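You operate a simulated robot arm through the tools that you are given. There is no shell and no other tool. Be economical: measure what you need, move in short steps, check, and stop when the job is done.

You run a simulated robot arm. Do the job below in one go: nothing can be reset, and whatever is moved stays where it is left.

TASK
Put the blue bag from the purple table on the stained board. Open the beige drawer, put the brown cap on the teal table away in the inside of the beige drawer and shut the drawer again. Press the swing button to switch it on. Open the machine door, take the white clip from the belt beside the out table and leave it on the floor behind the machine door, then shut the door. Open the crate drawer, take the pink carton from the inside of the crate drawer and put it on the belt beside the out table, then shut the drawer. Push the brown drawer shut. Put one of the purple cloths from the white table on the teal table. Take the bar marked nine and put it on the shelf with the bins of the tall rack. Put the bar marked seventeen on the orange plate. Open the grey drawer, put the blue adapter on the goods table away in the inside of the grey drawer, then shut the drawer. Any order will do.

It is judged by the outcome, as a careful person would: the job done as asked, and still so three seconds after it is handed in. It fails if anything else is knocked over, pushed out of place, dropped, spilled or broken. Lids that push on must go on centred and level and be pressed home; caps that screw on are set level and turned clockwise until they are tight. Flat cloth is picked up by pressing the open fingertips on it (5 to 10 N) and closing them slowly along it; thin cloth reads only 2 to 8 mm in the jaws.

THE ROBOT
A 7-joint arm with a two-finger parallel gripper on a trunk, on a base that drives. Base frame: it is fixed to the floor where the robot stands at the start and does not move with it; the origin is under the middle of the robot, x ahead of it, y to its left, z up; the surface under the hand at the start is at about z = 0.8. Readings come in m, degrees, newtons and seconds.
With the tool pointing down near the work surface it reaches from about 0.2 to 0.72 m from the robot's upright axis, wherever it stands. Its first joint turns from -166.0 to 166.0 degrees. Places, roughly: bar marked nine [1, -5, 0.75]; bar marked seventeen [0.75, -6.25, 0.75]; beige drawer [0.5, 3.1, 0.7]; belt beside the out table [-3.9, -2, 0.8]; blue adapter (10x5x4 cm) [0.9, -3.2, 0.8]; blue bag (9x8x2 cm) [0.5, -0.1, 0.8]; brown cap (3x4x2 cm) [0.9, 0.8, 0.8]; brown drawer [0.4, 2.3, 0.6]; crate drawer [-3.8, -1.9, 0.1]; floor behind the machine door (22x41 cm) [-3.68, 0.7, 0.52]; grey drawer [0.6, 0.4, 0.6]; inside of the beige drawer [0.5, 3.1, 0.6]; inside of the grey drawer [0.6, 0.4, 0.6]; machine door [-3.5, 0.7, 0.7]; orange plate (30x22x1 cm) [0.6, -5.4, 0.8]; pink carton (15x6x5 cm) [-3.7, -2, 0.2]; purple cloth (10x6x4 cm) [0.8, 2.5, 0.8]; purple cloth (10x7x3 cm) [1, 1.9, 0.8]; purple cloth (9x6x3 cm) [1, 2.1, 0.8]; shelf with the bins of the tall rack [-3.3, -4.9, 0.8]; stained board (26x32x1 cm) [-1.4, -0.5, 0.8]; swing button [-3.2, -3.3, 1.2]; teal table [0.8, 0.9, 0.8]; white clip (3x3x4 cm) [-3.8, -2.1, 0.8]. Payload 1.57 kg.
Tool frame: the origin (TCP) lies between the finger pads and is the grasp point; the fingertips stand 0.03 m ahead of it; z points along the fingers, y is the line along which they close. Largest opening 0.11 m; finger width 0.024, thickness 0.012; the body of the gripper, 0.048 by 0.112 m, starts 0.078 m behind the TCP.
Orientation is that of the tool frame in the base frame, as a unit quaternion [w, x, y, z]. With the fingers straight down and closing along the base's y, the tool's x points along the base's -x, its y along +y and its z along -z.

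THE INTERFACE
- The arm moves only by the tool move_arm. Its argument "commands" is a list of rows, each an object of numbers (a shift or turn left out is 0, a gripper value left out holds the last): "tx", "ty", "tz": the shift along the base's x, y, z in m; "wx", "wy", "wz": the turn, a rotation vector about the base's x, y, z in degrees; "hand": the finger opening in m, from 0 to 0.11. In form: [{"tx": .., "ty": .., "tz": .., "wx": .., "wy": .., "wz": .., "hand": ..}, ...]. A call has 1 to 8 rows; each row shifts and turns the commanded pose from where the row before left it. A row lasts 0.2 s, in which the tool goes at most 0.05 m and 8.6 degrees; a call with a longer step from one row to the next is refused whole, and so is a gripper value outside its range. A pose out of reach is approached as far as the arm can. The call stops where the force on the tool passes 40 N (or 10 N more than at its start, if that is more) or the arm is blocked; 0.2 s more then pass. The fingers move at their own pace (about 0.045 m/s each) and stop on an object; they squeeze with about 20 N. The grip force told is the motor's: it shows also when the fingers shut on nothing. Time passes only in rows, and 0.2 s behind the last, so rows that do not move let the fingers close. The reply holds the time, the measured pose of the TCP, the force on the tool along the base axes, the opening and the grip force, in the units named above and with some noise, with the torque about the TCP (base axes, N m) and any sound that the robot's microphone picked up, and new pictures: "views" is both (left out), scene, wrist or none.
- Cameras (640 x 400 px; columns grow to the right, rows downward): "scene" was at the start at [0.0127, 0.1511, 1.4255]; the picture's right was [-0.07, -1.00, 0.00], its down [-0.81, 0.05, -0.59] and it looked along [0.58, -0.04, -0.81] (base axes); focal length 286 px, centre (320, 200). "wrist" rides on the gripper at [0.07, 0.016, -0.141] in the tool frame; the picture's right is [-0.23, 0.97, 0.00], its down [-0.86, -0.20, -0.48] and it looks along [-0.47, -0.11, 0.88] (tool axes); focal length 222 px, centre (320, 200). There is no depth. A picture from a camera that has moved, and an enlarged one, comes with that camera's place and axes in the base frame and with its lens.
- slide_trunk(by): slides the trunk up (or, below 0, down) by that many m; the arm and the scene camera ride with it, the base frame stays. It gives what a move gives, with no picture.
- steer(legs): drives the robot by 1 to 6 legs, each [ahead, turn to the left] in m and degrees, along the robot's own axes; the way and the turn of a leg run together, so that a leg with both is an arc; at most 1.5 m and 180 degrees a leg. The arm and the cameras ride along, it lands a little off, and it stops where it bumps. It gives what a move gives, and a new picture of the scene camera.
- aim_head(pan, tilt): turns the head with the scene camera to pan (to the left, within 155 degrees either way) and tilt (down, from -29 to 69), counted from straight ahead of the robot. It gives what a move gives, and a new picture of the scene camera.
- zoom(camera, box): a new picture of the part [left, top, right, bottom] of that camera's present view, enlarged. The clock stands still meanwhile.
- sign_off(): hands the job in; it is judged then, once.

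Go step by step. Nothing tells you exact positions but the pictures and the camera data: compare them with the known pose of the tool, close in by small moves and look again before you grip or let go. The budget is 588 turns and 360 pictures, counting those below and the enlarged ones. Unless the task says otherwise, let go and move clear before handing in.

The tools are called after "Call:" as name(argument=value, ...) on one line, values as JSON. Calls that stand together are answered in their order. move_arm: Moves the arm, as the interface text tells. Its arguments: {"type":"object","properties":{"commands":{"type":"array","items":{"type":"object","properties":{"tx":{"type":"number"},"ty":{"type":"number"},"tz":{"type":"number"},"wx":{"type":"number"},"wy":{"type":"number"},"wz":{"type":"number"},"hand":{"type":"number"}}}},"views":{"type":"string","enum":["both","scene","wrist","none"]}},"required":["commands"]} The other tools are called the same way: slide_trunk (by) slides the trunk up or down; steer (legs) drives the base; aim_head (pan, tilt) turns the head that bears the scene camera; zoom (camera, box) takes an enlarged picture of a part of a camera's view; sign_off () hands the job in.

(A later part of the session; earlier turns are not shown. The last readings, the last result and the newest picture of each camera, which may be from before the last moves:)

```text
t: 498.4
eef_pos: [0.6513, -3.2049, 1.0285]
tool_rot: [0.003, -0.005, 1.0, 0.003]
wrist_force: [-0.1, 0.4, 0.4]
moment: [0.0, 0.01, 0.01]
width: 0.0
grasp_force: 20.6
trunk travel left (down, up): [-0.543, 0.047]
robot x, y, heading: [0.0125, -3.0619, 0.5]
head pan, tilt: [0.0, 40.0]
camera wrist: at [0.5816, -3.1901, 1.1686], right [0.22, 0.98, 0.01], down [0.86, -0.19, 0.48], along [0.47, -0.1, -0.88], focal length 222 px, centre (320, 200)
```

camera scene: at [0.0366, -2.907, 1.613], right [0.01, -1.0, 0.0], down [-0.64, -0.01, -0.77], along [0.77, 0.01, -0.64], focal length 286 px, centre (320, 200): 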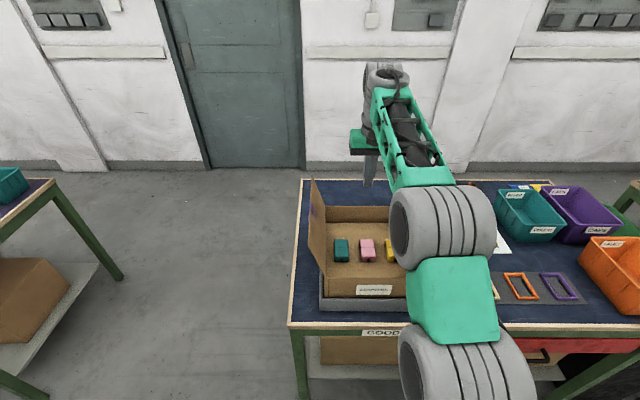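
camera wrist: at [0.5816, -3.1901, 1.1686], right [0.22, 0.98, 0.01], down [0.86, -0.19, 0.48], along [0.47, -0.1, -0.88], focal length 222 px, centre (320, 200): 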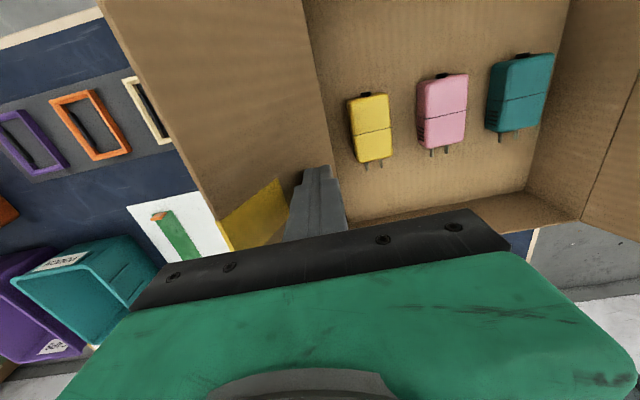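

Call:
move_arm(commands=[{"ty": 0.04}, {"ty": 0.045}, {"ty": 0.045}, {"tz": 0.05}, {"tz": 0.05}, {"tz": 0.045}], views="none")

Call:
steer(legs=[[-0.47, -3]])

Call:
move_arm(commands=[{"ty": -0.045}, {"ty": -0.045}, {"ty": -0.045}, {"ty": -0.045}, {"ty": -0.045}, {"ty": -0.045}], views="none")

Call:
zoom(camera="scene", box=[270, 80, 430, 210])

```text
t: 499.8
eef_pos: [0.6491, -3.0729, 1.1725]
tool_rot: [0.001, -0.005, 1.0, 0.003]
wrist_force: [0.2, 0.9, 0.1]
moment: [0.02, 0.07, 0.0]
width: 0.0
grasp_force: 19.7
trunk travel left (down, up): [-0.543, 0.047]
robot x, y, heading: [0.0113, -3.0619, 0.9]
head pan, tilt: [0.0, 40.0]
```

```text
t: 502.6
eef_pos: [0.1834, -3.1032, 1.1719]
tool_rot: [0.004, 0.024, 1.0, 0.003]
wrist_force: [-0.1, -0.5, -0.3]
moment: [-0.01, 0.0, 0.01]
width: 0.0002
grasp_force: 20.2
trunk travel left (down, up): [-0.543, 0.047]
robot x, y, heading: [-0.4527, -3.0569, -2.7]
head pan, tilt: [0.0, 40.0]
camera scene: at [-0.4193, -2.9005, 1.6131], right [-0.05, -1.0, 0.0], down [-0.64, 0.03, -0.77], along [0.77, -0.04, -0.64], focal length 286 px, centre (320, 200)
```

scene: 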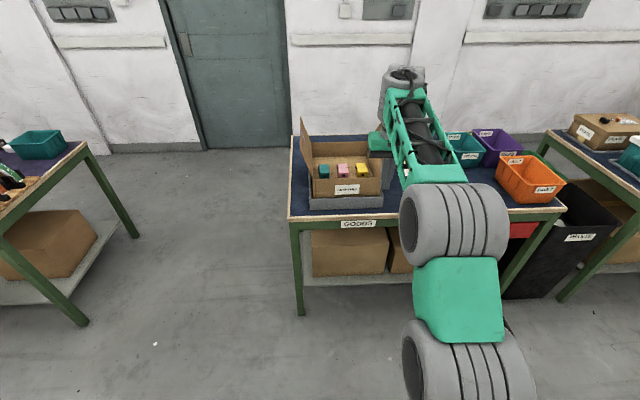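

```text
t: 503.9
eef_pos: [0.1617, -3.3672, 1.1606]
tool_rot: [0.003, 0.023, 1.0, 0.003]
wrist_force: [0.0, -1.0, -0.6]
moment: [0.09, -0.02, -0.01]
width: 0.0001
grasp_force: 20.3
out of reach, approached as far as the arm can: row 5, 6
trunk travel left (down, up): [-0.543, 0.047]
robot x, y, heading: [-0.4545, -3.0564, -2.8]
head pan, tilt: [0.0, 40.0]
```

```text
3.08 times, centred on (350, 145) of scene
camera zoom: at [-0.4198, -2.9033, 1.6134], right [-0.05, -1.0, 0.0], down [-0.64, 0.03, -0.77], along [0.77, -0.04, -0.64], focal length 881 px, centre (228, 369)
```

zoom: 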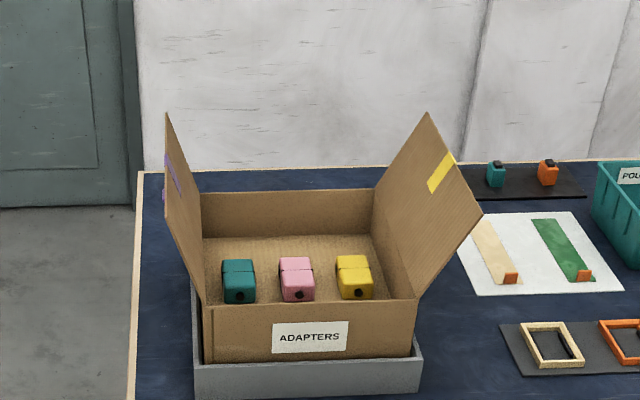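

The flap now leans outward about 10° more than it did at the start (edge at y ≈ -3.26 instead of -3.23). I'll nudge its edge back from outside.

Call:
steer(legs=[[0.47, 2.8]])

Call:
move_arm(commands=[{"tx": 0.0, "tz": 0}], views="wrist")

```text
t: 506.7
eef_pos: [0.6416, -3.3447, 1.1605]
tool_rot: [0.001, -0.001, 1.0, 0.003]
wrist_force: [0.2, -0.3, -0.7]
moment: [0.04, 0.0, -0.02]
width: 0.0
grasp_force: 19.8
trunk travel left (down, up): [-0.543, 0.047]
robot x, y, heading: [0.0133, -3.0641, 0.2]
head pan, tilt: [0.0, 40.0]
camera scene: at [0.0376, -2.9097, 1.613], right [0.0, -1.0, 0.0], down [-0.64, 0.0, -0.77], along [0.77, 0.0, -0.64], focal length 286 px, centre (320, 200)
```

scene: 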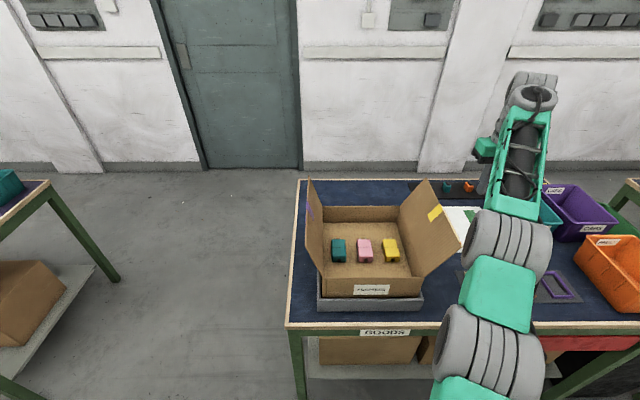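

```text
t: 507.1
eef_pos: [0.642, -3.3438, 1.1608]
tool_rot: [0.002, -0.001, 1.0, 0.003]
wrist_force: [-0.4, 0.7, 0.2]
moment: [0.0, -0.04, 0.02]
width: 0.0
grasp_force: 19.6
trunk travel left (down, up): [-0.543, 0.047]
robot x, y, heading: [0.0102, -3.0681, 0.1]
head pan, tilt: [0.0, 40.0]
camera wrist: at [0.5717, -3.3285, 1.3012], right [0.23, 0.97, 0.01], down [0.85, -0.2, 0.48], along [0.47, -0.1, -0.88], focal length 222 px, centre (320, 200)
```

wrist: 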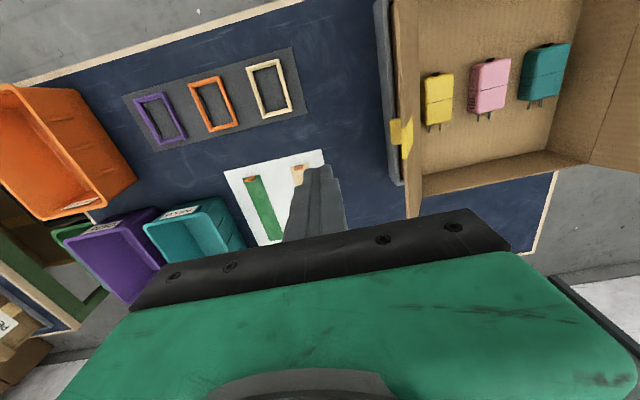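

Call:
move_arm(commands=[{"tz": -0.045}, {"tz": -0.045}, {"tz": -0.02}, {"ty": 0.03}, {"ty": 0.025}, {"ty": 0.02}, {"ty": 0.015}, {"ty": 0.008}], views="wrist")

```text
t: 508.9
eef_pos: [0.641, -3.2473, 1.0496]
tool_rot: [0.003, -0.001, 1.0, 0.003]
wrist_force: [0.0, -0.3, -0.9]
moment: [-0.01, -0.03, 0.02]
width: 0.0003
grasp_force: 19.8
trunk travel left (down, up): [-0.543, 0.047]
robot x, y, heading: [0.0122, -3.0667, 0.2]
head pan, tilt: [0.0, 40.0]
camera wrist: at [0.5705, -3.2315, 1.1907], right [0.23, 0.97, 0.01], down [0.85, -0.2, 0.48], along [0.47, -0.1, -0.88], focal length 222 px, centre (320, 200)
```

wrist: 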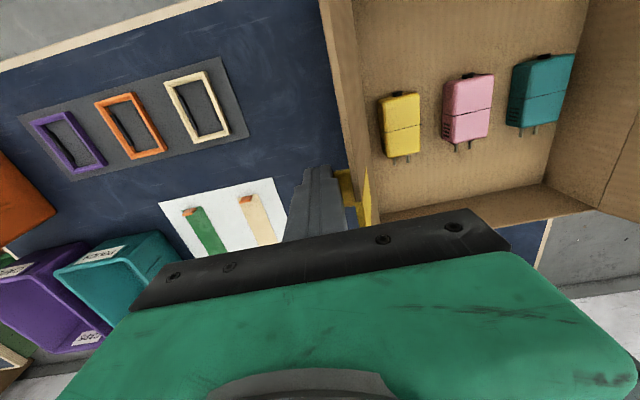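

Call:
move_arm(commands=[{"ty": -0.04}, {"ty": -0.045}, {"tz": 0.05}, {"tz": 0.05}, {"tz": 0.03}, {"tz": 0.0}], views="none")

Call:
zoom(camera="scene", box=[280, 160, 480, 320])

```text
t: 510.3
eef_pos: [0.639, -3.3301, 1.1797]
tool_rot: [0.002, -0.001, 1.0, 0.003]
wrist_force: [0.2, 0.1, 0.2]
moment: [-0.04, 0.01, 0.01]
width: 0.0002
grasp_force: 20.6
trunk travel left (down, up): [-0.543, 0.047]
robot x, y, heading: [0.0101, -3.0665, -0.0]
head pan, tilt: [0.0, 40.0]
```

```text
2.50 times, centred on (380, 240) of scene
camera zoom: at [0.0368, -2.9093, 1.613], right [0.0, -1.0, 0.0], down [-0.64, 0.0, -0.77], along [0.77, 0.0, -0.64], focal length 716 px, centre (170, 100)
```

zoom: 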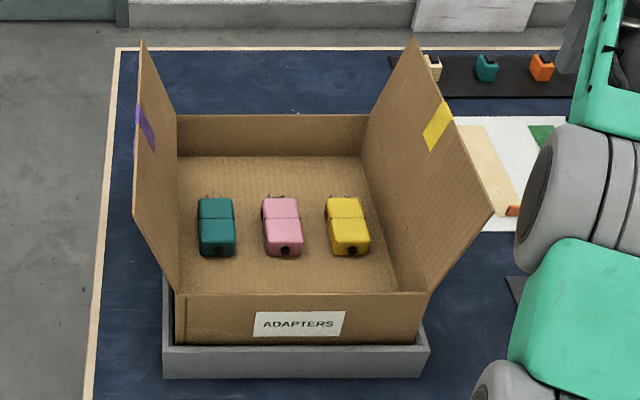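

The flap's edge is back at y ≈ -3.228, as it was at the start. Now on to the numbered bars further along (-y).

Call:
steer(legs=[[-0.45, 0]])

Call:
move_arm(commands=[{"ty": 0.045}, {"ty": 0.045}, {"ty": 0.045}, {"ty": 0.045}, {"ty": 0.045}], views="none")

Call:
aim_head(pan=0, tilt=25)

Call:
steer(legs=[[0, -90], [1.0, 0]])

```text
t: 513.0
eef_pos: [0.1957, -3.3296, 1.1795]
tool_rot: [0.003, -0.003, 1.0, 0.004]
wrist_force: [-0.5, 0.7, -0.2]
moment: [-0.02, -0.04, 0.03]
width: 0.0001
grasp_force: 20.3
trunk travel left (down, up): [-0.543, 0.047]
robot x, y, heading: [-0.4313, -3.0654, 0.4]
head pan, tilt: [0.0, 40.0]
camera scene: at [-0.4101, -2.9116, 1.6131], right [0.01, -1.0, 0.0], down [-0.64, 0.0, -0.77], along [0.77, 0.01, -0.64], focal length 286 px, centre (320, 200)
```

scene: 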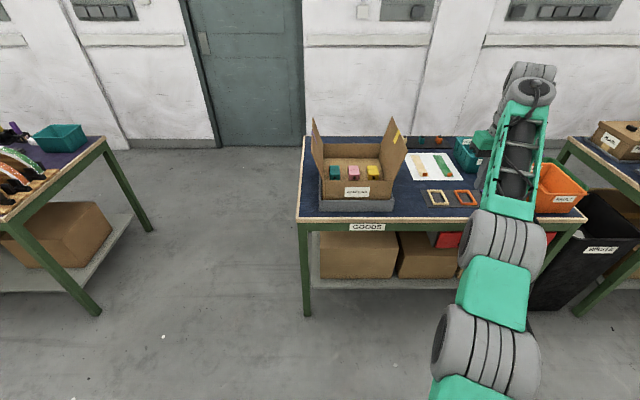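

```text
t: 514.2
eef_pos: [0.1972, -3.1041, 1.1805]
tool_rot: [0.001, -0.003, 1.0, 0.003]
wrist_force: [-0.1, 0.2, 0.2]
moment: [-0.02, -0.02, -0.03]
width: 0.0
grasp_force: 19.9
trunk travel left (down, up): [-0.543, 0.047]
robot x, y, heading: [-0.4346, -3.0671, 0.3]
head pan, tilt: [0.0, 40.0]
```

```text
t: 515.0
eef_pos: [0.1978, -3.1055, 1.1799]
tool_rot: [0.002, -0.003, 1.0, 0.002]
wrist_force: [0.1, 1.2, -0.1]
moment: [-0.03, -0.02, 0.0]
width: 0.0001
grasp_force: 19.5
trunk travel left (down, up): [-0.543, 0.047]
robot x, y, heading: [-0.4346, -3.0659, 0.4]
head pan, tilt: [0.0, 25.0]
camera scene: at [-0.4026, -2.9116, 1.6363], right [0.01, -1.0, 0.0], down [-0.42, 0.0, -0.91], along [0.91, 0.01, -0.42], focal length 286 px, centre (320, 200)
```

scene: 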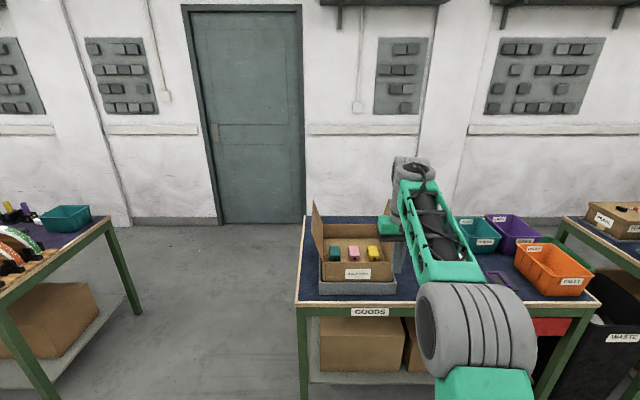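

```text
t: 524.0
eef_pos: [-0.4776, -4.6976, 1.1796]
tool_rot: [0.004, 0.709, 0.705, 0.0]
wrist_force: [0.0, 0.0, 0.3]
moment: [0.02, 0.01, 0.03]
width: 0.0
grasp_force: 20.0
trunk travel left (down, up): [-0.543, 0.047]
robot x, y, heading: [-0.4327, -4.0631, -90.1]
head pan, tilt: [0.0, 25.0]
camera scene: at [-0.2778, -4.0979, 1.6364], right [-1.0, 0.01, 0.0], down [0.0, 0.42, -0.91], along [0.0, -0.91, -0.42], focal length 286 px, centre (320, 200)
```

scene: 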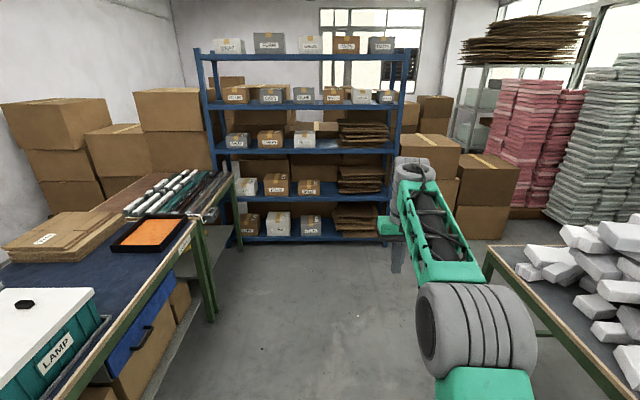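

Call:
steer(legs=[[0.8, 0]])

Call:
aim_head(pan=55, tilt=35)

Call:
zoom(camera="scene", box=[240, 60, 640, 310])

```text
t: 528.3
eef_pos: [-0.4899, -5.4884, 1.1796]
tool_rot: [0.004, 0.711, 0.704, 0.001]
wrist_force: [0.2, 0.6, 0.7]
moment: [-0.04, -0.01, -0.01]
width: 0.0
grasp_force: 19.5
trunk travel left (down, up): [-0.543, 0.047]
robot x, y, heading: [-0.4402, -4.8543, -91.0]
head pan, tilt: [0.0, 25.0]
camera scene: at [-0.285, -4.8921, 1.6364], right [-1.0, 0.01, 0.0], down [0.01, 0.42, -0.91], along [-0.01, -0.91, -0.42], focal length 286 px, centre (320, 200)
```

scene: 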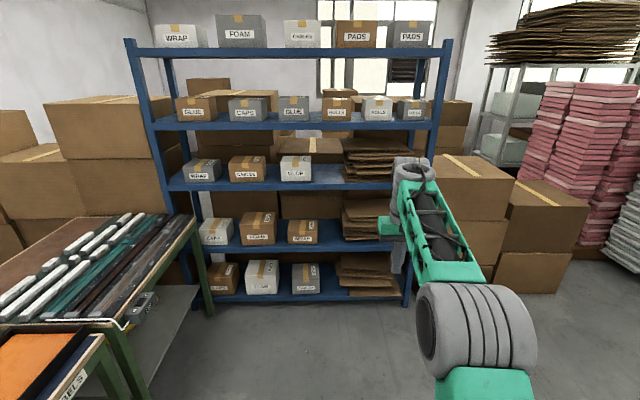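

```text
t: 529.5
eef_pos: [-0.4892, -5.4895, 1.1799]
tool_rot: [0.004, 0.712, 0.703, 0.0]
wrist_force: [0.5, -0.3, 0.2]
moment: [0.01, 0.0, 0.02]
width: 0.0
grasp_force: 19.9
trunk travel left (down, up): [-0.543, 0.047]
robot x, y, heading: [-0.4411, -4.8548, -90.7]
head pan, tilt: [55.0, 35.0]
camera scene: at [-0.2124, -4.8512, 1.6206], right [-0.58, -0.81, 0.0], down [-0.47, 0.34, -0.82], along [0.66, -0.48, -0.57], focal length 286 px, centre (320, 200)
```

scene: 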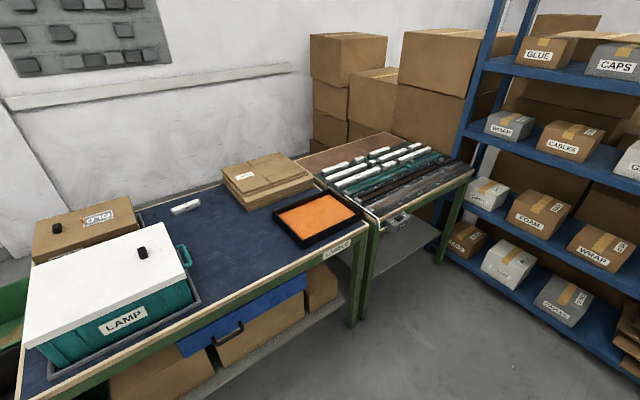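

```text
1.60 times, centred on (440, 185) of scene
camera zoom: at [-0.2124, -4.8512, 1.6206], right [-0.58, -0.81, 0.0], down [-0.47, 0.34, -0.82], along [0.66, -0.48, -0.57], focal length 458 px, centre (128, 224)
```

zoom: 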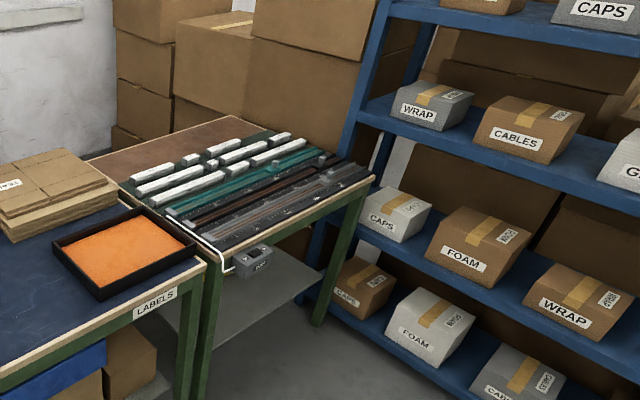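

Call:
zoom(camera="scene", box=[150, 185, 230, 235])

Call:
zoom(camera="scene", box=[290, 120, 490, 240])

```text
8.00 times, centred on (190, 210) of scene
camera zoom: at [-0.2124, -4.8512, 1.6206], right [-0.58, -0.81, 0.0], down [-0.47, 0.34, -0.82], along [0.66, -0.48, -0.57], focal length 2292 px, centre (1360, 120)
```

zoom: 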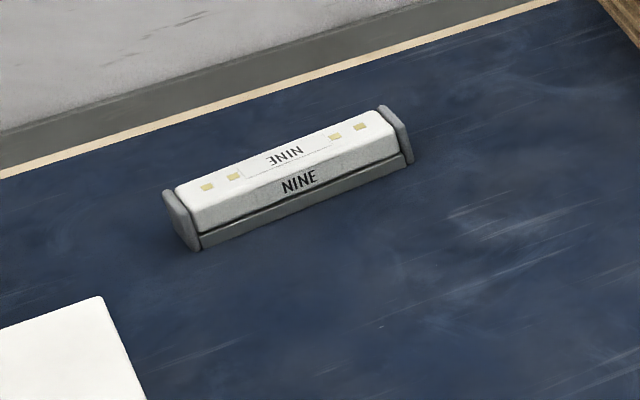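

```text
3.20 times, centred on (390, 180) of scene
camera zoom: at [-0.2124, -4.8512, 1.6206], right [-0.58, -0.81, 0.0], down [-0.47, 0.34, -0.82], along [0.66, -0.48, -0.57], focal length 917 px, centre (96, 264)
```

zoom: 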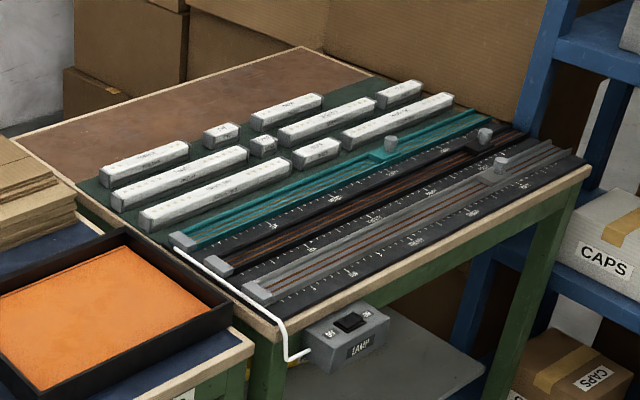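

Bar NINE lies along y near the back of the blue table at about (1.03, -4.98), beyond upright reach. I'll tilt the open hand 45°, hook both fingertips behind the bar and slide it toward me before gripping.

Call:
steer(legs=[[0.12, 0], [0, 90.5], [0.4, 0]])

Call:
slide_trunk(by=-0.09)

Call:
move_arm(commands=[{"wy": -8.5, "hand": 0.09}, {"wy": -8.5}, {"wy": -8.5}, {"wy": -8.5}, {"wy": -8.5}, {"wy": -3}, {"tz": 0}], views="both")

```text
t: 536.7
eef_pos: [0.6043, -5.0333, 1.1793]
tool_rot: [0.002, 0.006, 1.0, 0.003]
wrist_force: [0.7, -1.6, 0.3]
moment: [0.0, 0.0, -0.04]
width: 0.0001
grasp_force: 20.3
trunk travel left (down, up): [-0.543, 0.047]
robot x, y, heading: [-0.0276, -4.9825, -0.7]
head pan, tilt: [55.0, 35.0]
camera scene: at [-0.0327, -4.7563, 1.6206], right [0.81, -0.58, 0.0], down [-0.33, -0.47, -0.82], along [0.48, 0.67, -0.57], focal length 286 px, centre (320, 200)
```

scene: 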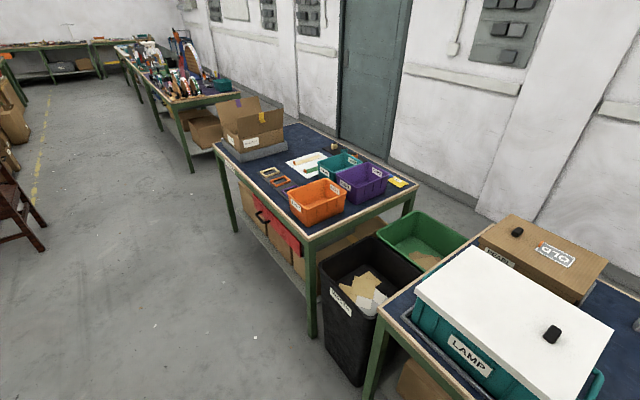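

```text
t: 538.0
eef_pos: [0.6046, -5.0339, 1.091]
tool_rot: [0.002, 0.006, 1.0, 0.003]
wrist_force: [0.5, 0.8, 1.0]
moment: [0.02, 0.0, 0.01]
width: 0.0
grasp_force: 20.2
trunk travel left (down, up): [-0.453, 0.137]
robot x, y, heading: [-0.0241, -4.9839, -0.4]
head pan, tilt: [55.0, 35.0]
```

```text
t: 539.6
eef_pos: [0.6887, -5.0395, 1.2186]
tool_rot: [0.354, 0.005, 0.935, 0.004]
wrist_force: [-0.5, 0.2, -0.1]
moment: [0.02, 0.0, 0.0]
width: 0.0903
grasp_force: 0.1
out of reach, approached as far as the arm can: row 2, 3, 4, 5, 6
trunk travel left (down, up): [-0.453, 0.137]
robot x, y, heading: [-0.028, -4.9836, -0.7]
head pan, tilt: [55.0, 35.0]
camera scene: at [-0.0332, -4.7563, 1.5306], right [0.81, -0.58, 0.0], down [-0.33, -0.47, -0.82], along [0.48, 0.67, -0.57], focal length 286 px, centre (320, 200)
camera wrist: at [0.5425, -5.0219, 1.2773], right [0.18, 0.97, 0.16], down [0.32, -0.21, 0.92], along [0.93, -0.11, -0.35], focal length 222 px, centre (320, 200)
```

scene: 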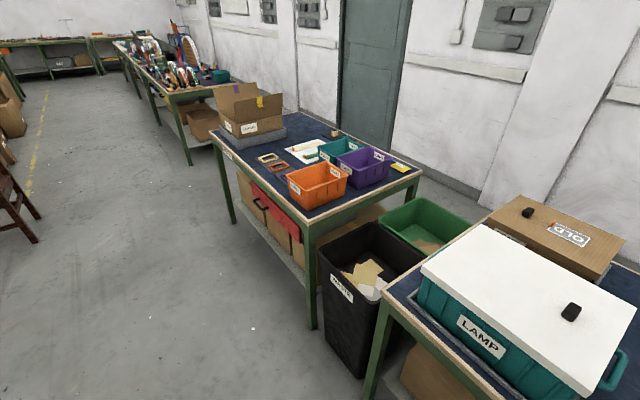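
wrist: 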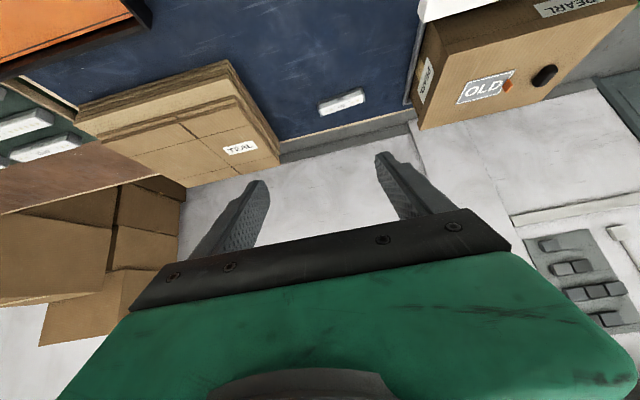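

Call:
steer(legs=[[0.165, 0.7]])

Call:
move_arm(commands=[{"tz": -0.045, "ty": 0.015}, {"tz": -0.045, "ty": 0.015}, {"tz": -0.045, "ty": 0.015}, {"tz": -0.045, "ty": 0.01}, {"tx": 0.03, "tz": -0.03}, {"tx": 0.04}, {"tx": 0.04}, {"tx": 0.03}], views="wrist")

```text
t: 541.0
eef_pos: [0.8526, -5.0338, 1.2178]
tool_rot: [0.354, 0.001, 0.935, 0.004]
wrist_force: [-0.2, 0.5, 0.1]
moment: [-0.02, -0.01, 0.01]
width: 0.0898
grasp_force: 0.0
trunk travel left (down, up): [-0.453, 0.137]
robot x, y, heading: [0.1408, -4.9832, -0.2]
head pan, tilt: [55.0, 35.0]
camera scene: at [0.1289, -4.7574, 1.5306], right [0.82, -0.58, 0.0], down [-0.33, -0.47, -0.82], along [0.47, 0.67, -0.57], focal length 286 px, centre (320, 200)
```

scene: 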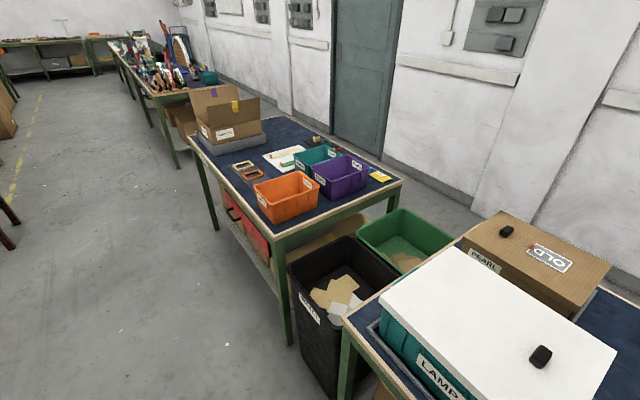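

```text
t: 542.8
eef_pos: [0.9701, -4.9501, 1.1766]
tool_rot: [0.354, 0.001, 0.935, 0.005]
wrist_force: [0.4, 0.5, 0.0]
moment: [-0.01, 0.01, -0.01]
width: 0.09
grasp_force: 0.0
out of reach, approached as far as the arm can: row 1, 2, 3, 4, 5, 7, 8
trunk travel left (down, up): [-0.453, 0.137]
robot x, y, heading: [0.1373, -4.9829, -0.1]
head pan, tilt: [55.0, 35.0]
camera wrist: at [0.825, -4.9345, 1.2352], right [0.17, 0.97, 0.16], down [0.32, -0.21, 0.92], along [0.93, -0.1, -0.35], focal length 222 px, centre (320, 200)
```

wrist: 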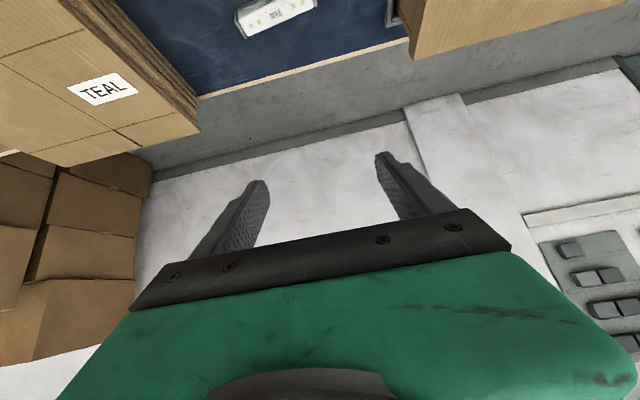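

Call:
move_arm(commands=[{"tz": -0.04}, {"tz": -0.04}, {"tz": -0.04}, {"tz": -0.04}, {"tz": -0.04, "ty": -0.03}], views="wrist")

```text
t: 544.0
eef_pos: [1.0197, -4.9742, 0.9898]
tool_rot: [0.355, 0.0, 0.935, 0.005]
wrist_force: [-0.2, -0.5, -0.1]
moment: [0.01, 0.01, -0.03]
width: 0.0899
grasp_force: 0.0
out of reach, approached as far as the arm can: row 2, 3, 4, 5
trunk travel left (down, up): [-0.453, 0.137]
robot x, y, heading: [0.1399, -4.9856, -0.0]
head pan, tilt: [55.0, 35.0]
camera wrist: at [0.8742, -4.9589, 1.0494], right [0.17, 0.97, 0.16], down [0.32, -0.21, 0.92], along [0.93, -0.1, -0.35], focal length 222 px, centre (320, 200)
```

wrist: 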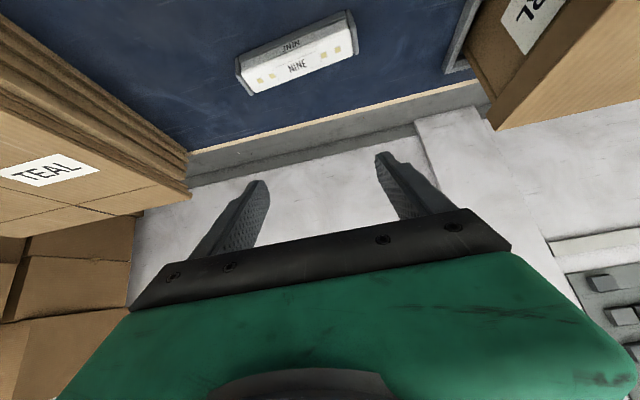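

The reach is there with the tilt. I'll lower the tips just behind the bar.

Call:
move_arm(commands=[{"tx": 0.02, "tz": -0.03}, {"tx": 0.012, "tz": -0.03}, {"tz": -0.03}, {"tz": -0.02}, {"tz": 0}], views="wrist")

```text
t: 545.2
eef_pos: [1.0411, -4.9755, 0.8903]
tool_rot: [0.353, 0.001, 0.935, 0.005]
wrist_force: [0.3, -0.1, -0.3]
moment: [0.0, 0.01, 0.0]
width: 0.0899
grasp_force: 0.0
out of reach, approached as far as the arm can: row 2
trunk travel left (down, up): [-0.453, 0.137]
robot x, y, heading: [0.1374, -4.9832, -0.0]
head pan, tilt: [55.0, 35.0]
camera wrist: at [0.8949, -4.9593, 0.9494], right [0.17, 0.97, 0.16], down [0.32, -0.21, 0.92], along [0.93, -0.1, -0.35], focal length 222 px, centre (320, 200)
```

wrist: 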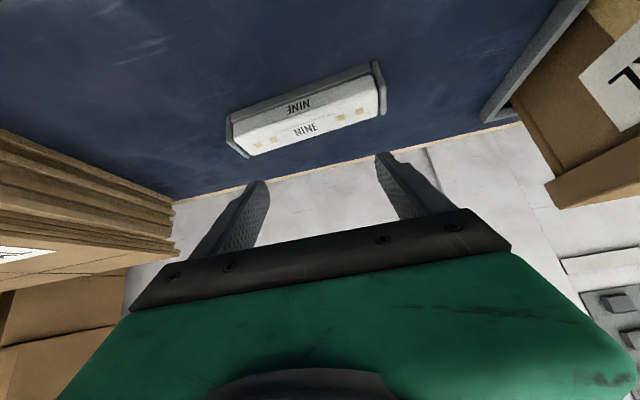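

Call:
move_arm(commands=[{"tx": 0.012}, {"tz": -0.015}, {"tz": -0.012}, {"tz": -0.006}, {"tz": 0}], views="wrist")

```text
t: 546.4
eef_pos: [1.0458, -4.9765, 0.8605]
tool_rot: [0.357, 0.001, 0.934, 0.004]
wrist_force: [-0.2, -0.4, 8.7]
moment: [-0.44, -0.06, -0.08]
width: 0.0898
grasp_force: 0.1
out of reach, approached as far as the arm can: row 1
trunk travel left (down, up): [-0.453, 0.137]
robot x, y, heading: [0.1364, -4.9864, -0.2]
head pan, tilt: [55.0, 35.0]
camera wrist: at [0.8994, -4.9607, 0.9185], right [0.17, 0.97, 0.16], down [0.32, -0.21, 0.92], along [0.93, -0.1, -0.35], focal length 222 px, centre (320, 200)
```

wrist: 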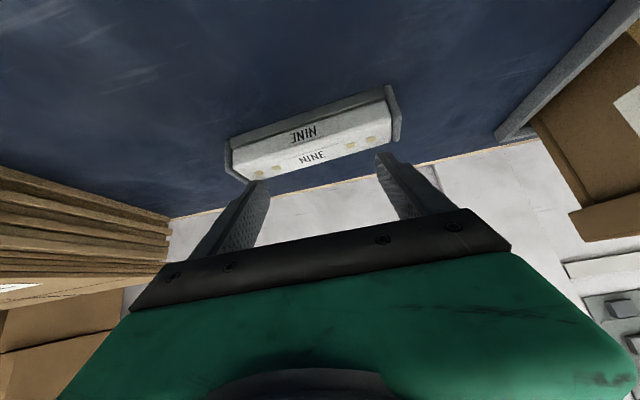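

One tip is on the bar's end plate. I'll lift, narrow the opening to 0.06, match the bar's slight yaw, and try again.

Call:
move_arm(commands=[{"tz": 0.015, "hand": 0.06}, {"wz": 5, "tx": 0.004}, {"tx": 0.006}, {"tz": -0.01}, {"tz": -0.008}, {"tz": 0}], views="wrist")

```text
t: 547.8
eef_pos: [1.0468, -4.9758, 0.8605]
tool_rot: [0.358, -0.04, 0.933, 0.019]
wrist_force: [-0.9, 0.3, 17.3]
moment: [-0.41, -0.18, 0.01]
width: 0.0589
grasp_force: 0.0
out of reach, approached as far as the arm can: row 2, 3
trunk travel left (down, up): [-0.453, 0.137]
robot x, y, heading: [0.1378, -4.9854, 0.1]
head pan, tilt: [55.0, 35.0]
camera wrist: at [0.8998, -4.9734, 0.9173], right [0.08, 0.98, 0.16], down [0.33, -0.18, 0.93], along [0.94, -0.02, -0.34], focal length 222 px, centre (320, 200)
```

wrist: 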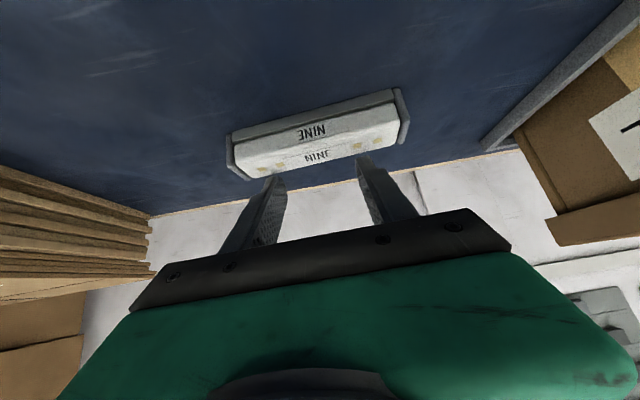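

Call:
move_arm(commands=[{"tz": 0.001, "tx": -0.01}, {"tx": -0.015}, {"tx": -0.015}], views="wrist")

```text
t: 548.6
eef_pos: [1.0303, -4.9767, 0.861]
tool_rot: [0.358, -0.041, 0.933, 0.02]
wrist_force: [8.4, 0.5, 25.3]
moment: [-0.56, -0.58, 0.17]
width: 0.0597
grasp_force: 0.0
out of reach, approached as far as the arm can: row 2, 3
trunk travel left (down, up): [-0.453, 0.137]
robot x, y, heading: [0.1358, -4.9857, -0.2]
head pan, tilt: [55.0, 35.0]
camera wrist: at [0.8833, -4.974, 0.9174], right [0.08, 0.98, 0.16], down [0.33, -0.18, 0.93], along [0.94, -0.02, -0.34], focal length 222 px, centre (320, 200)
```

wrist: 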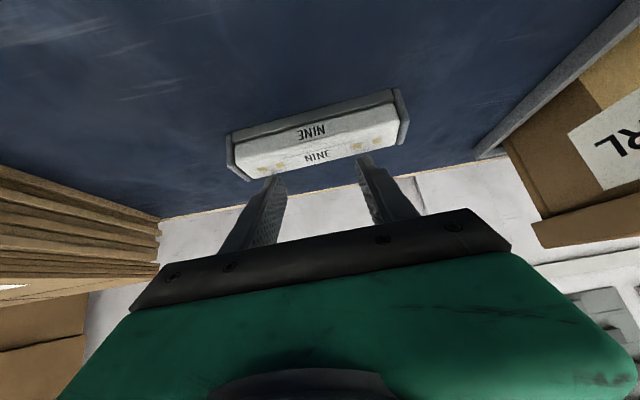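

The bar follows the fingers. The arm can't fold further here, so I'll drag by reversing the base.

Call:
move_arm(commands=[{"tz": 0.001}], views="none")

Call:
steer(legs=[[-0.06, 0]])

Call:
move_arm(commands=[{"tz": 0}], views="wrist")

```text
t: 549.0
eef_pos: [1.0298, -4.9773, 0.8591]
tool_rot: [0.356, -0.04, 0.933, 0.021]
wrist_force: [7.1, 0.7, 25.4]
moment: [-0.62, -0.53, 0.1]
width: 0.0598
grasp_force: 0.1
trunk travel left (down, up): [-0.453, 0.137]
robot x, y, heading: [0.1382, -4.9864, -0.1]
head pan, tilt: [55.0, 35.0]
```

```text
t: 550.0
eef_pos: [0.9666, -4.9776, 0.8596]
tool_rot: [0.356, -0.04, 0.933, 0.02]
wrist_force: [-0.4, 0.9, 26.4]
moment: [-0.76, -0.35, 0.05]
width: 0.0595
grasp_force: 0.0
trunk travel left (down, up): [-0.453, 0.137]
robot x, y, heading: [0.073, -4.9832, -0.4]
head pan, tilt: [55.0, 35.0]
camera scene: at [0.063, -4.7571, 1.5307], right [0.82, -0.58, 0.0], down [-0.33, -0.47, -0.82], along [0.47, 0.67, -0.57], focal length 286 px, centre (320, 200)
```

scene: 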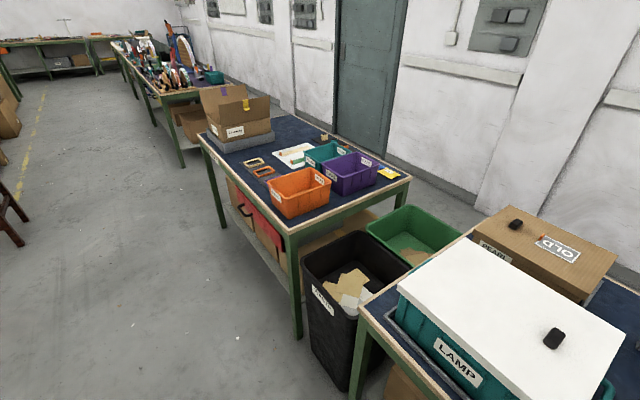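

```text
t: 550.4
eef_pos: [0.9684, -4.9768, 0.8593]
tool_rot: [0.358, -0.04, 0.933, 0.02]
wrist_force: [-0.2, 0.7, 7.4]
moment: [-0.24, -0.11, 0.03]
width: 0.0595
grasp_force: 0.0
trunk travel left (down, up): [-0.453, 0.137]
robot x, y, heading: [0.0721, -4.9842, -0.2]
head pan, tilt: [55.0, 35.0]
camera wrist: at [0.8219, -4.9751, 0.9179], right [0.08, 0.98, 0.16], down [0.33, -0.18, 0.93], along [0.94, -0.02, -0.34], focal length 222 px, centre (320, 200)
```

wrist: 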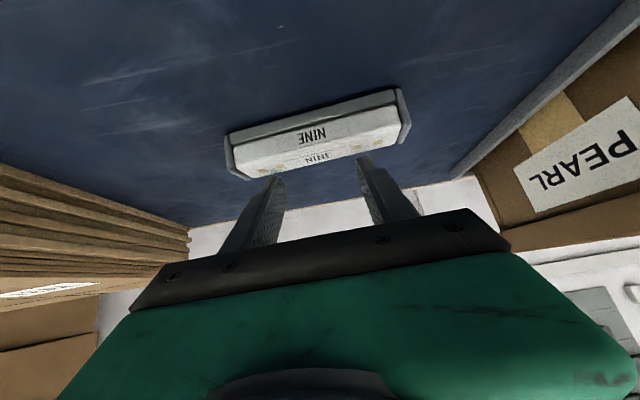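

Call:
steer(legs=[[-0.08, 0]])

Call:
move_arm(commands=[{"tz": 0}], views="wrist")

```text
t: 551.5
eef_pos: [0.8865, -4.9793, 0.8598]
tool_rot: [0.358, -0.038, 0.933, 0.019]
wrist_force: [-0.1, -1.2, 14.1]
moment: [-0.42, -0.18, -0.02]
width: 0.0596
grasp_force: 0.1
trunk travel left (down, up): [-0.453, 0.137]
robot x, y, heading: [-0.008, -4.9866, -0.4]
head pan, tilt: [55.0, 35.0]
camera scene: at [-0.0162, -4.7567, 1.5307], right [0.82, -0.58, 0.0], down [-0.33, -0.47, -0.82], along [0.47, 0.67, -0.57], focal length 286 px, centre (320, 200)
```

scene: 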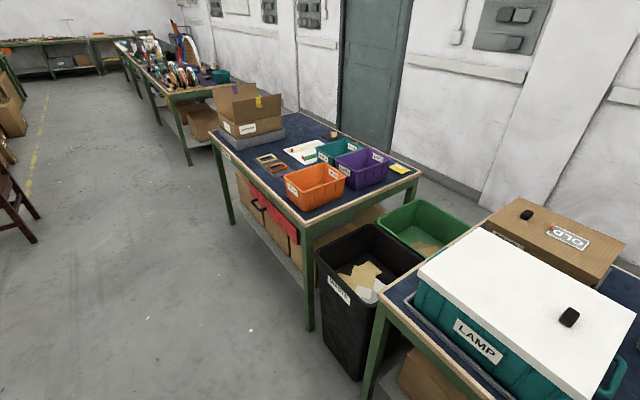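

```text
t: 551.9
eef_pos: [0.8872, -4.9797, 0.8605]
tool_rot: [0.358, -0.039, 0.933, 0.02]
wrist_force: [-0.3, 0.4, 4.5]
moment: [-0.13, -0.07, -0.01]
width: 0.0598
grasp_force: 0.0
trunk travel left (down, up): [-0.453, 0.137]
robot x, y, heading: [-0.0048, -4.9849, -0.5]
head pan, tilt: [55.0, 35.0]
camera wrist: at [0.7406, -4.9767, 0.9181], right [0.09, 0.98, 0.16], down [0.33, -0.18, 0.93], along [0.94, -0.03, -0.34], focal length 222 px, centre (320, 200)
```

wrist: 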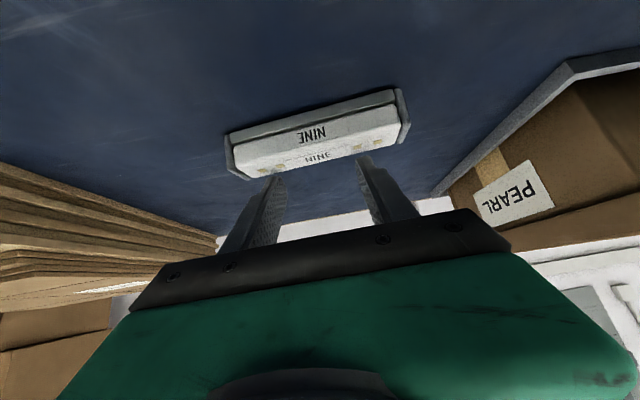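

Call:
steer(legs=[[-0.07, 0]])

Call:
move_arm(commands=[{"tz": 0.03}, {"tz": 0.04}, {"tz": 0.04}, {"tz": 0.04}, {"tz": 0.04}], views="wrist")

```text
t: 552.9
eef_pos: [0.8151, -4.9789, 0.86]
tool_rot: [0.356, -0.039, 0.933, 0.02]
wrist_force: [0.2, -0.3, 8.1]
moment: [-0.23, -0.1, 0.01]
width: 0.059
grasp_force: 0.0
trunk travel left (down, up): [-0.453, 0.137]
robot x, y, heading: [-0.0793, -4.9866, -0.3]
head pan, tilt: [55.0, 35.0]
camera scene: at [-0.0876, -4.7563, 1.5306], right [0.82, -0.58, 0.0], down [-0.33, -0.47, -0.82], along [0.47, 0.67, -0.57], focal length 286 px, centre (320, 200)
```

scene: 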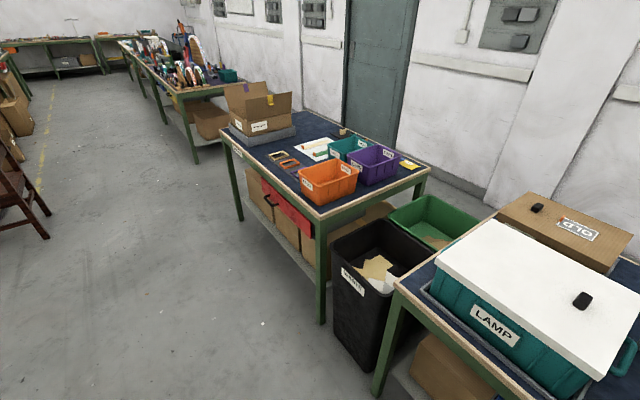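

```text
t: 554.1
eef_pos: [0.8042, -4.9807, 1.0491]
tool_rot: [0.358, -0.038, 0.933, 0.019]
wrist_force: [0.4, 0.0, -0.1]
moment: [0.0, -0.07, -0.01]
width: 0.0602
grasp_force: 0.0
out of reach, approached as far as the arm can: row 5
trunk travel left (down, up): [-0.453, 0.137]
robot x, y, heading: [-0.0793, -4.9799, -0.3]
head pan, tilt: [55.0, 35.0]
camera wrist: at [0.658, -4.9773, 1.1075], right [0.09, 0.98, 0.16], down [0.33, -0.18, 0.93], along [0.94, -0.03, -0.34], focal length 222 px, centre (320, 200)
```

wrist: 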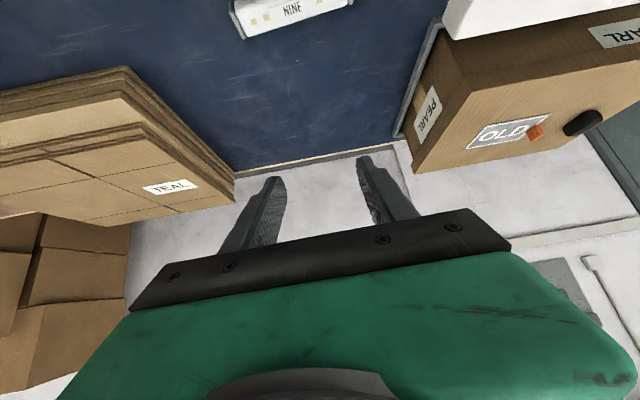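

Call:
move_arm(commands=[{"wy": 8.2, "tx": -0.03}, {"wy": 8.2, "tx": -0.03}, {"wy": 8.2, "tx": -0.03}, {"wy": 8.2, "tx": -0.03}, {"wy": 8.2}, {"wz": 8.5}, {"wz": 8.5}, {"wz": 8.5}], views="none")

Call:
move_arm(commands=[{"wz": 8.5}, {"wz": 8.5}, {"wz": 8.5}, {"wz": 8.5}, {"wz": 8.5}, {"wz": 8.5}, {"wz": 8.5}, {"wz": 6}], views="wrist")

```text
t: 555.9
eef_pos: [0.6023, -5.0597, 1.0136]
tool_rot: [0.071, -0.251, 0.964, 0.047]
wrist_force: [0.3, -0.1, 1.0]
moment: [0.0, 0.01, -0.02]
width: 0.0599
grasp_force: 0.1
out of reach, approached as far as the arm can: row 1, 2, 3, 4, 5, 6, 7, 8
trunk travel left (down, up): [-0.453, 0.137]
robot x, y, heading: [-0.0787, -4.9865, -0.3]
head pan, tilt: [55.0, 35.0]
```

```text
t: 557.7
eef_pos: [0.5315, -5.1053, 0.9743]
tool_rot: [-0.036, 0.733, -0.675, -0.077]
wrist_force: [-1.1, -0.1, 1.0]
moment: [0.01, 0.02, 0.01]
width: 0.06
grasp_force: 0.1
out of reach, approached as far as the arm can: row 1, 2, 3, 4, 5, 6, 8
trunk travel left (down, up): [-0.453, 0.137]
robot x, y, heading: [-0.0794, -4.9854, -0.6]
head pan, tilt: [55.0, 35.0]
camera wrist: at [0.5309, -5.198, 1.1021], right [-0.99, 0.14, 0.09], down [0.16, 0.78, 0.6], along [0.01, 0.6, -0.8], focal length 222 px, centre (320, 200)
```

wrist: 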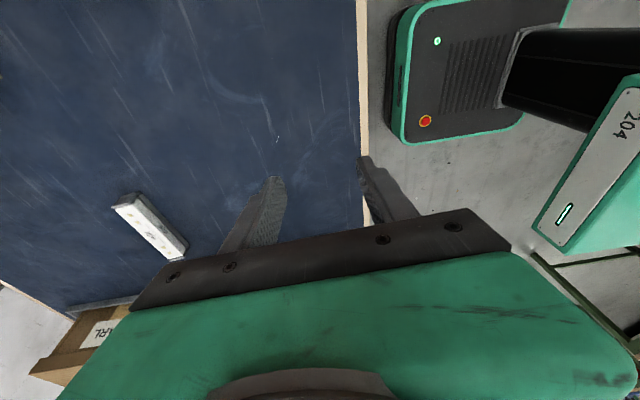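

Call:
move_arm(commands=[{"wx": -4.5, "wy": -2, "tz": 0.03}, {"wx": -4.5, "wy": -1.7, "tz": 0.03}, {"tz": 0.02, "ty": 0.03, "hand": 0.08}, {"ty": 0.04}], views="none")

Call:
steer(legs=[[0.14, 0]])

Call:
move_arm(commands=[{"tx": 0.04}, {"tx": 0.04, "ty": 0.02}, {"tx": 0.03, "ty": 0.02}], views="wrist")

```text
t: 558.7
eef_pos: [0.5356, -5.0364, 1.0562]
tool_rot: [0.0, 0.736, -0.677, -0.001]
wrist_force: [0.4, 0.5, 0.6]
moment: [0.03, 0.04, -0.01]
width: 0.0798
grasp_force: 0.1
trunk travel left (down, up): [-0.453, 0.137]
robot x, y, heading: [-0.079, -4.9826, -0.3]
head pan, tilt: [55.0, 35.0]
```

```text
t: 560.0
eef_pos: [0.6755, -5.0402, 1.0551]
tool_rot: [0.0, 0.734, -0.679, 0.0]
wrist_force: [-0.8, -0.7, 0.3]
moment: [0.04, -0.01, -0.03]
width: 0.0802
grasp_force: 0.1
trunk travel left (down, up): [-0.453, 0.137]
robot x, y, heading: [0.0643, -4.9879, -0.7]
head pan, tilt: [55.0, 35.0]
camera scene: at [0.0548, -4.7573, 1.5306], right [0.81, -0.58, 0.0], down [-0.33, -0.47, -0.82], along [0.47, 0.67, -0.57], focal length 286 px, centre (320, 200)
```

scene: 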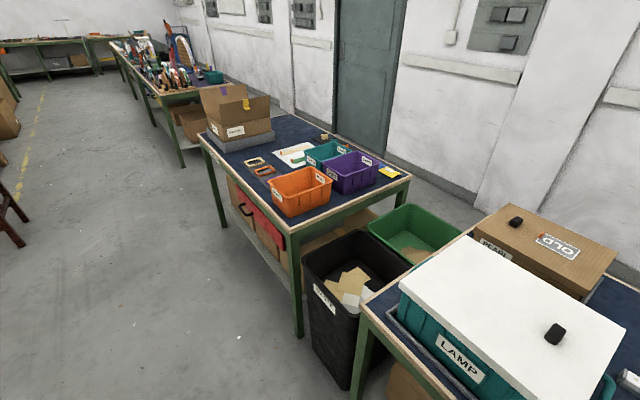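

```text
t: 560.8
eef_pos: [0.7637, -5.0046, 1.0518]
tool_rot: [0.0, 0.735, -0.679, 0.0]
wrist_force: [0.3, -0.5, -0.4]
moment: [0.01, -0.06, -0.01]
width: 0.0799
grasp_force: 0.1
out of reach, approached as far as the arm can: row 3
trunk travel left (down, up): [-0.453, 0.137]
robot x, y, heading: [0.0644, -4.9858, -0.6]
head pan, tilt: [55.0, 35.0]
camera wrist: at [0.7536, -5.0757, 1.1918], right [-0.99, 0.15, 0.0], down [0.13, 0.87, 0.48], along [0.07, 0.47, -0.88], focal length 222 px, centre (320, 200)
```

wrist: 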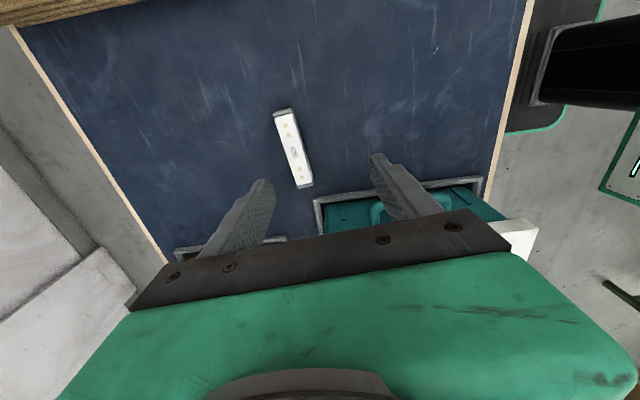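

Call:
steer(legs=[[0.045, 0]])

Call:
move_arm(commands=[{"ty": 0.012, "hand": 0.07}, {"tz": -0.045}, {"tz": -0.045}, {"tz": -0.03}, {"tz": 0}], views="wrist")

```text
t: 561.7
eef_pos: [0.8116, -5.0061, 1.0504]
tool_rot: [0.002, 0.734, -0.679, -0.001]
wrist_force: [0.7, -1.1, -0.4]
moment: [0.02, 0.02, 0.02]
width: 0.0801
grasp_force: 0.0
trunk travel left (down, up): [-0.453, 0.137]
robot x, y, heading: [0.1115, -4.986, -0.2]
head pan, tilt: [55.0, 35.0]
camera scene: at [0.1014, -4.7577, 1.5306], right [0.81, -0.58, 0.0], down [-0.33, -0.47, -0.82], along [0.48, 0.67, -0.57], focal length 286 px, centre (320, 200)
```

scene: 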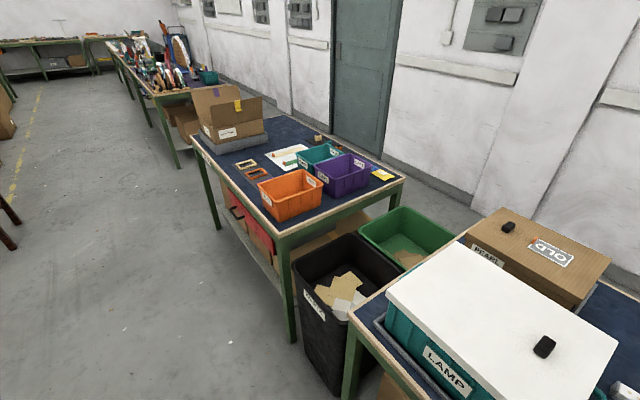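

```text
t: 562.9
eef_pos: [0.8135, -4.9938, 0.9282]
tool_rot: [0.001, 0.734, -0.679, -0.001]
wrist_force: [0.0, 0.4, 0.1]
moment: [0.02, -0.03, -0.05]
width: 0.0697
grasp_force: 0.0
trunk travel left (down, up): [-0.453, 0.137]
robot x, y, heading: [0.1081, -4.9851, -0.5]
head pan, tilt: [55.0, 35.0]
camera wrist: at [0.8026, -5.0641, 1.0688], right [-0.99, 0.15, 0.0], down [0.13, 0.87, 0.48], along [0.07, 0.47, -0.88], focal length 222 px, centre (320, 200)
```

wrist: 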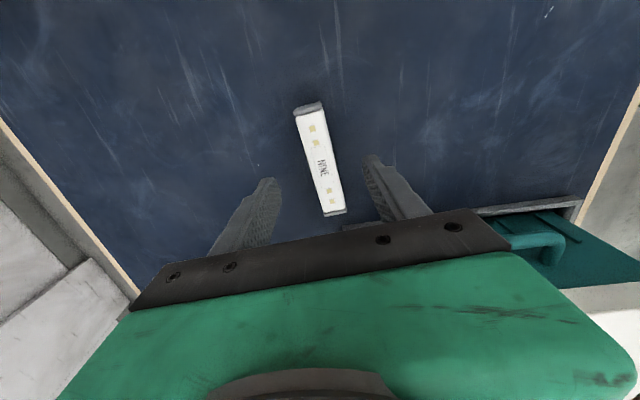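

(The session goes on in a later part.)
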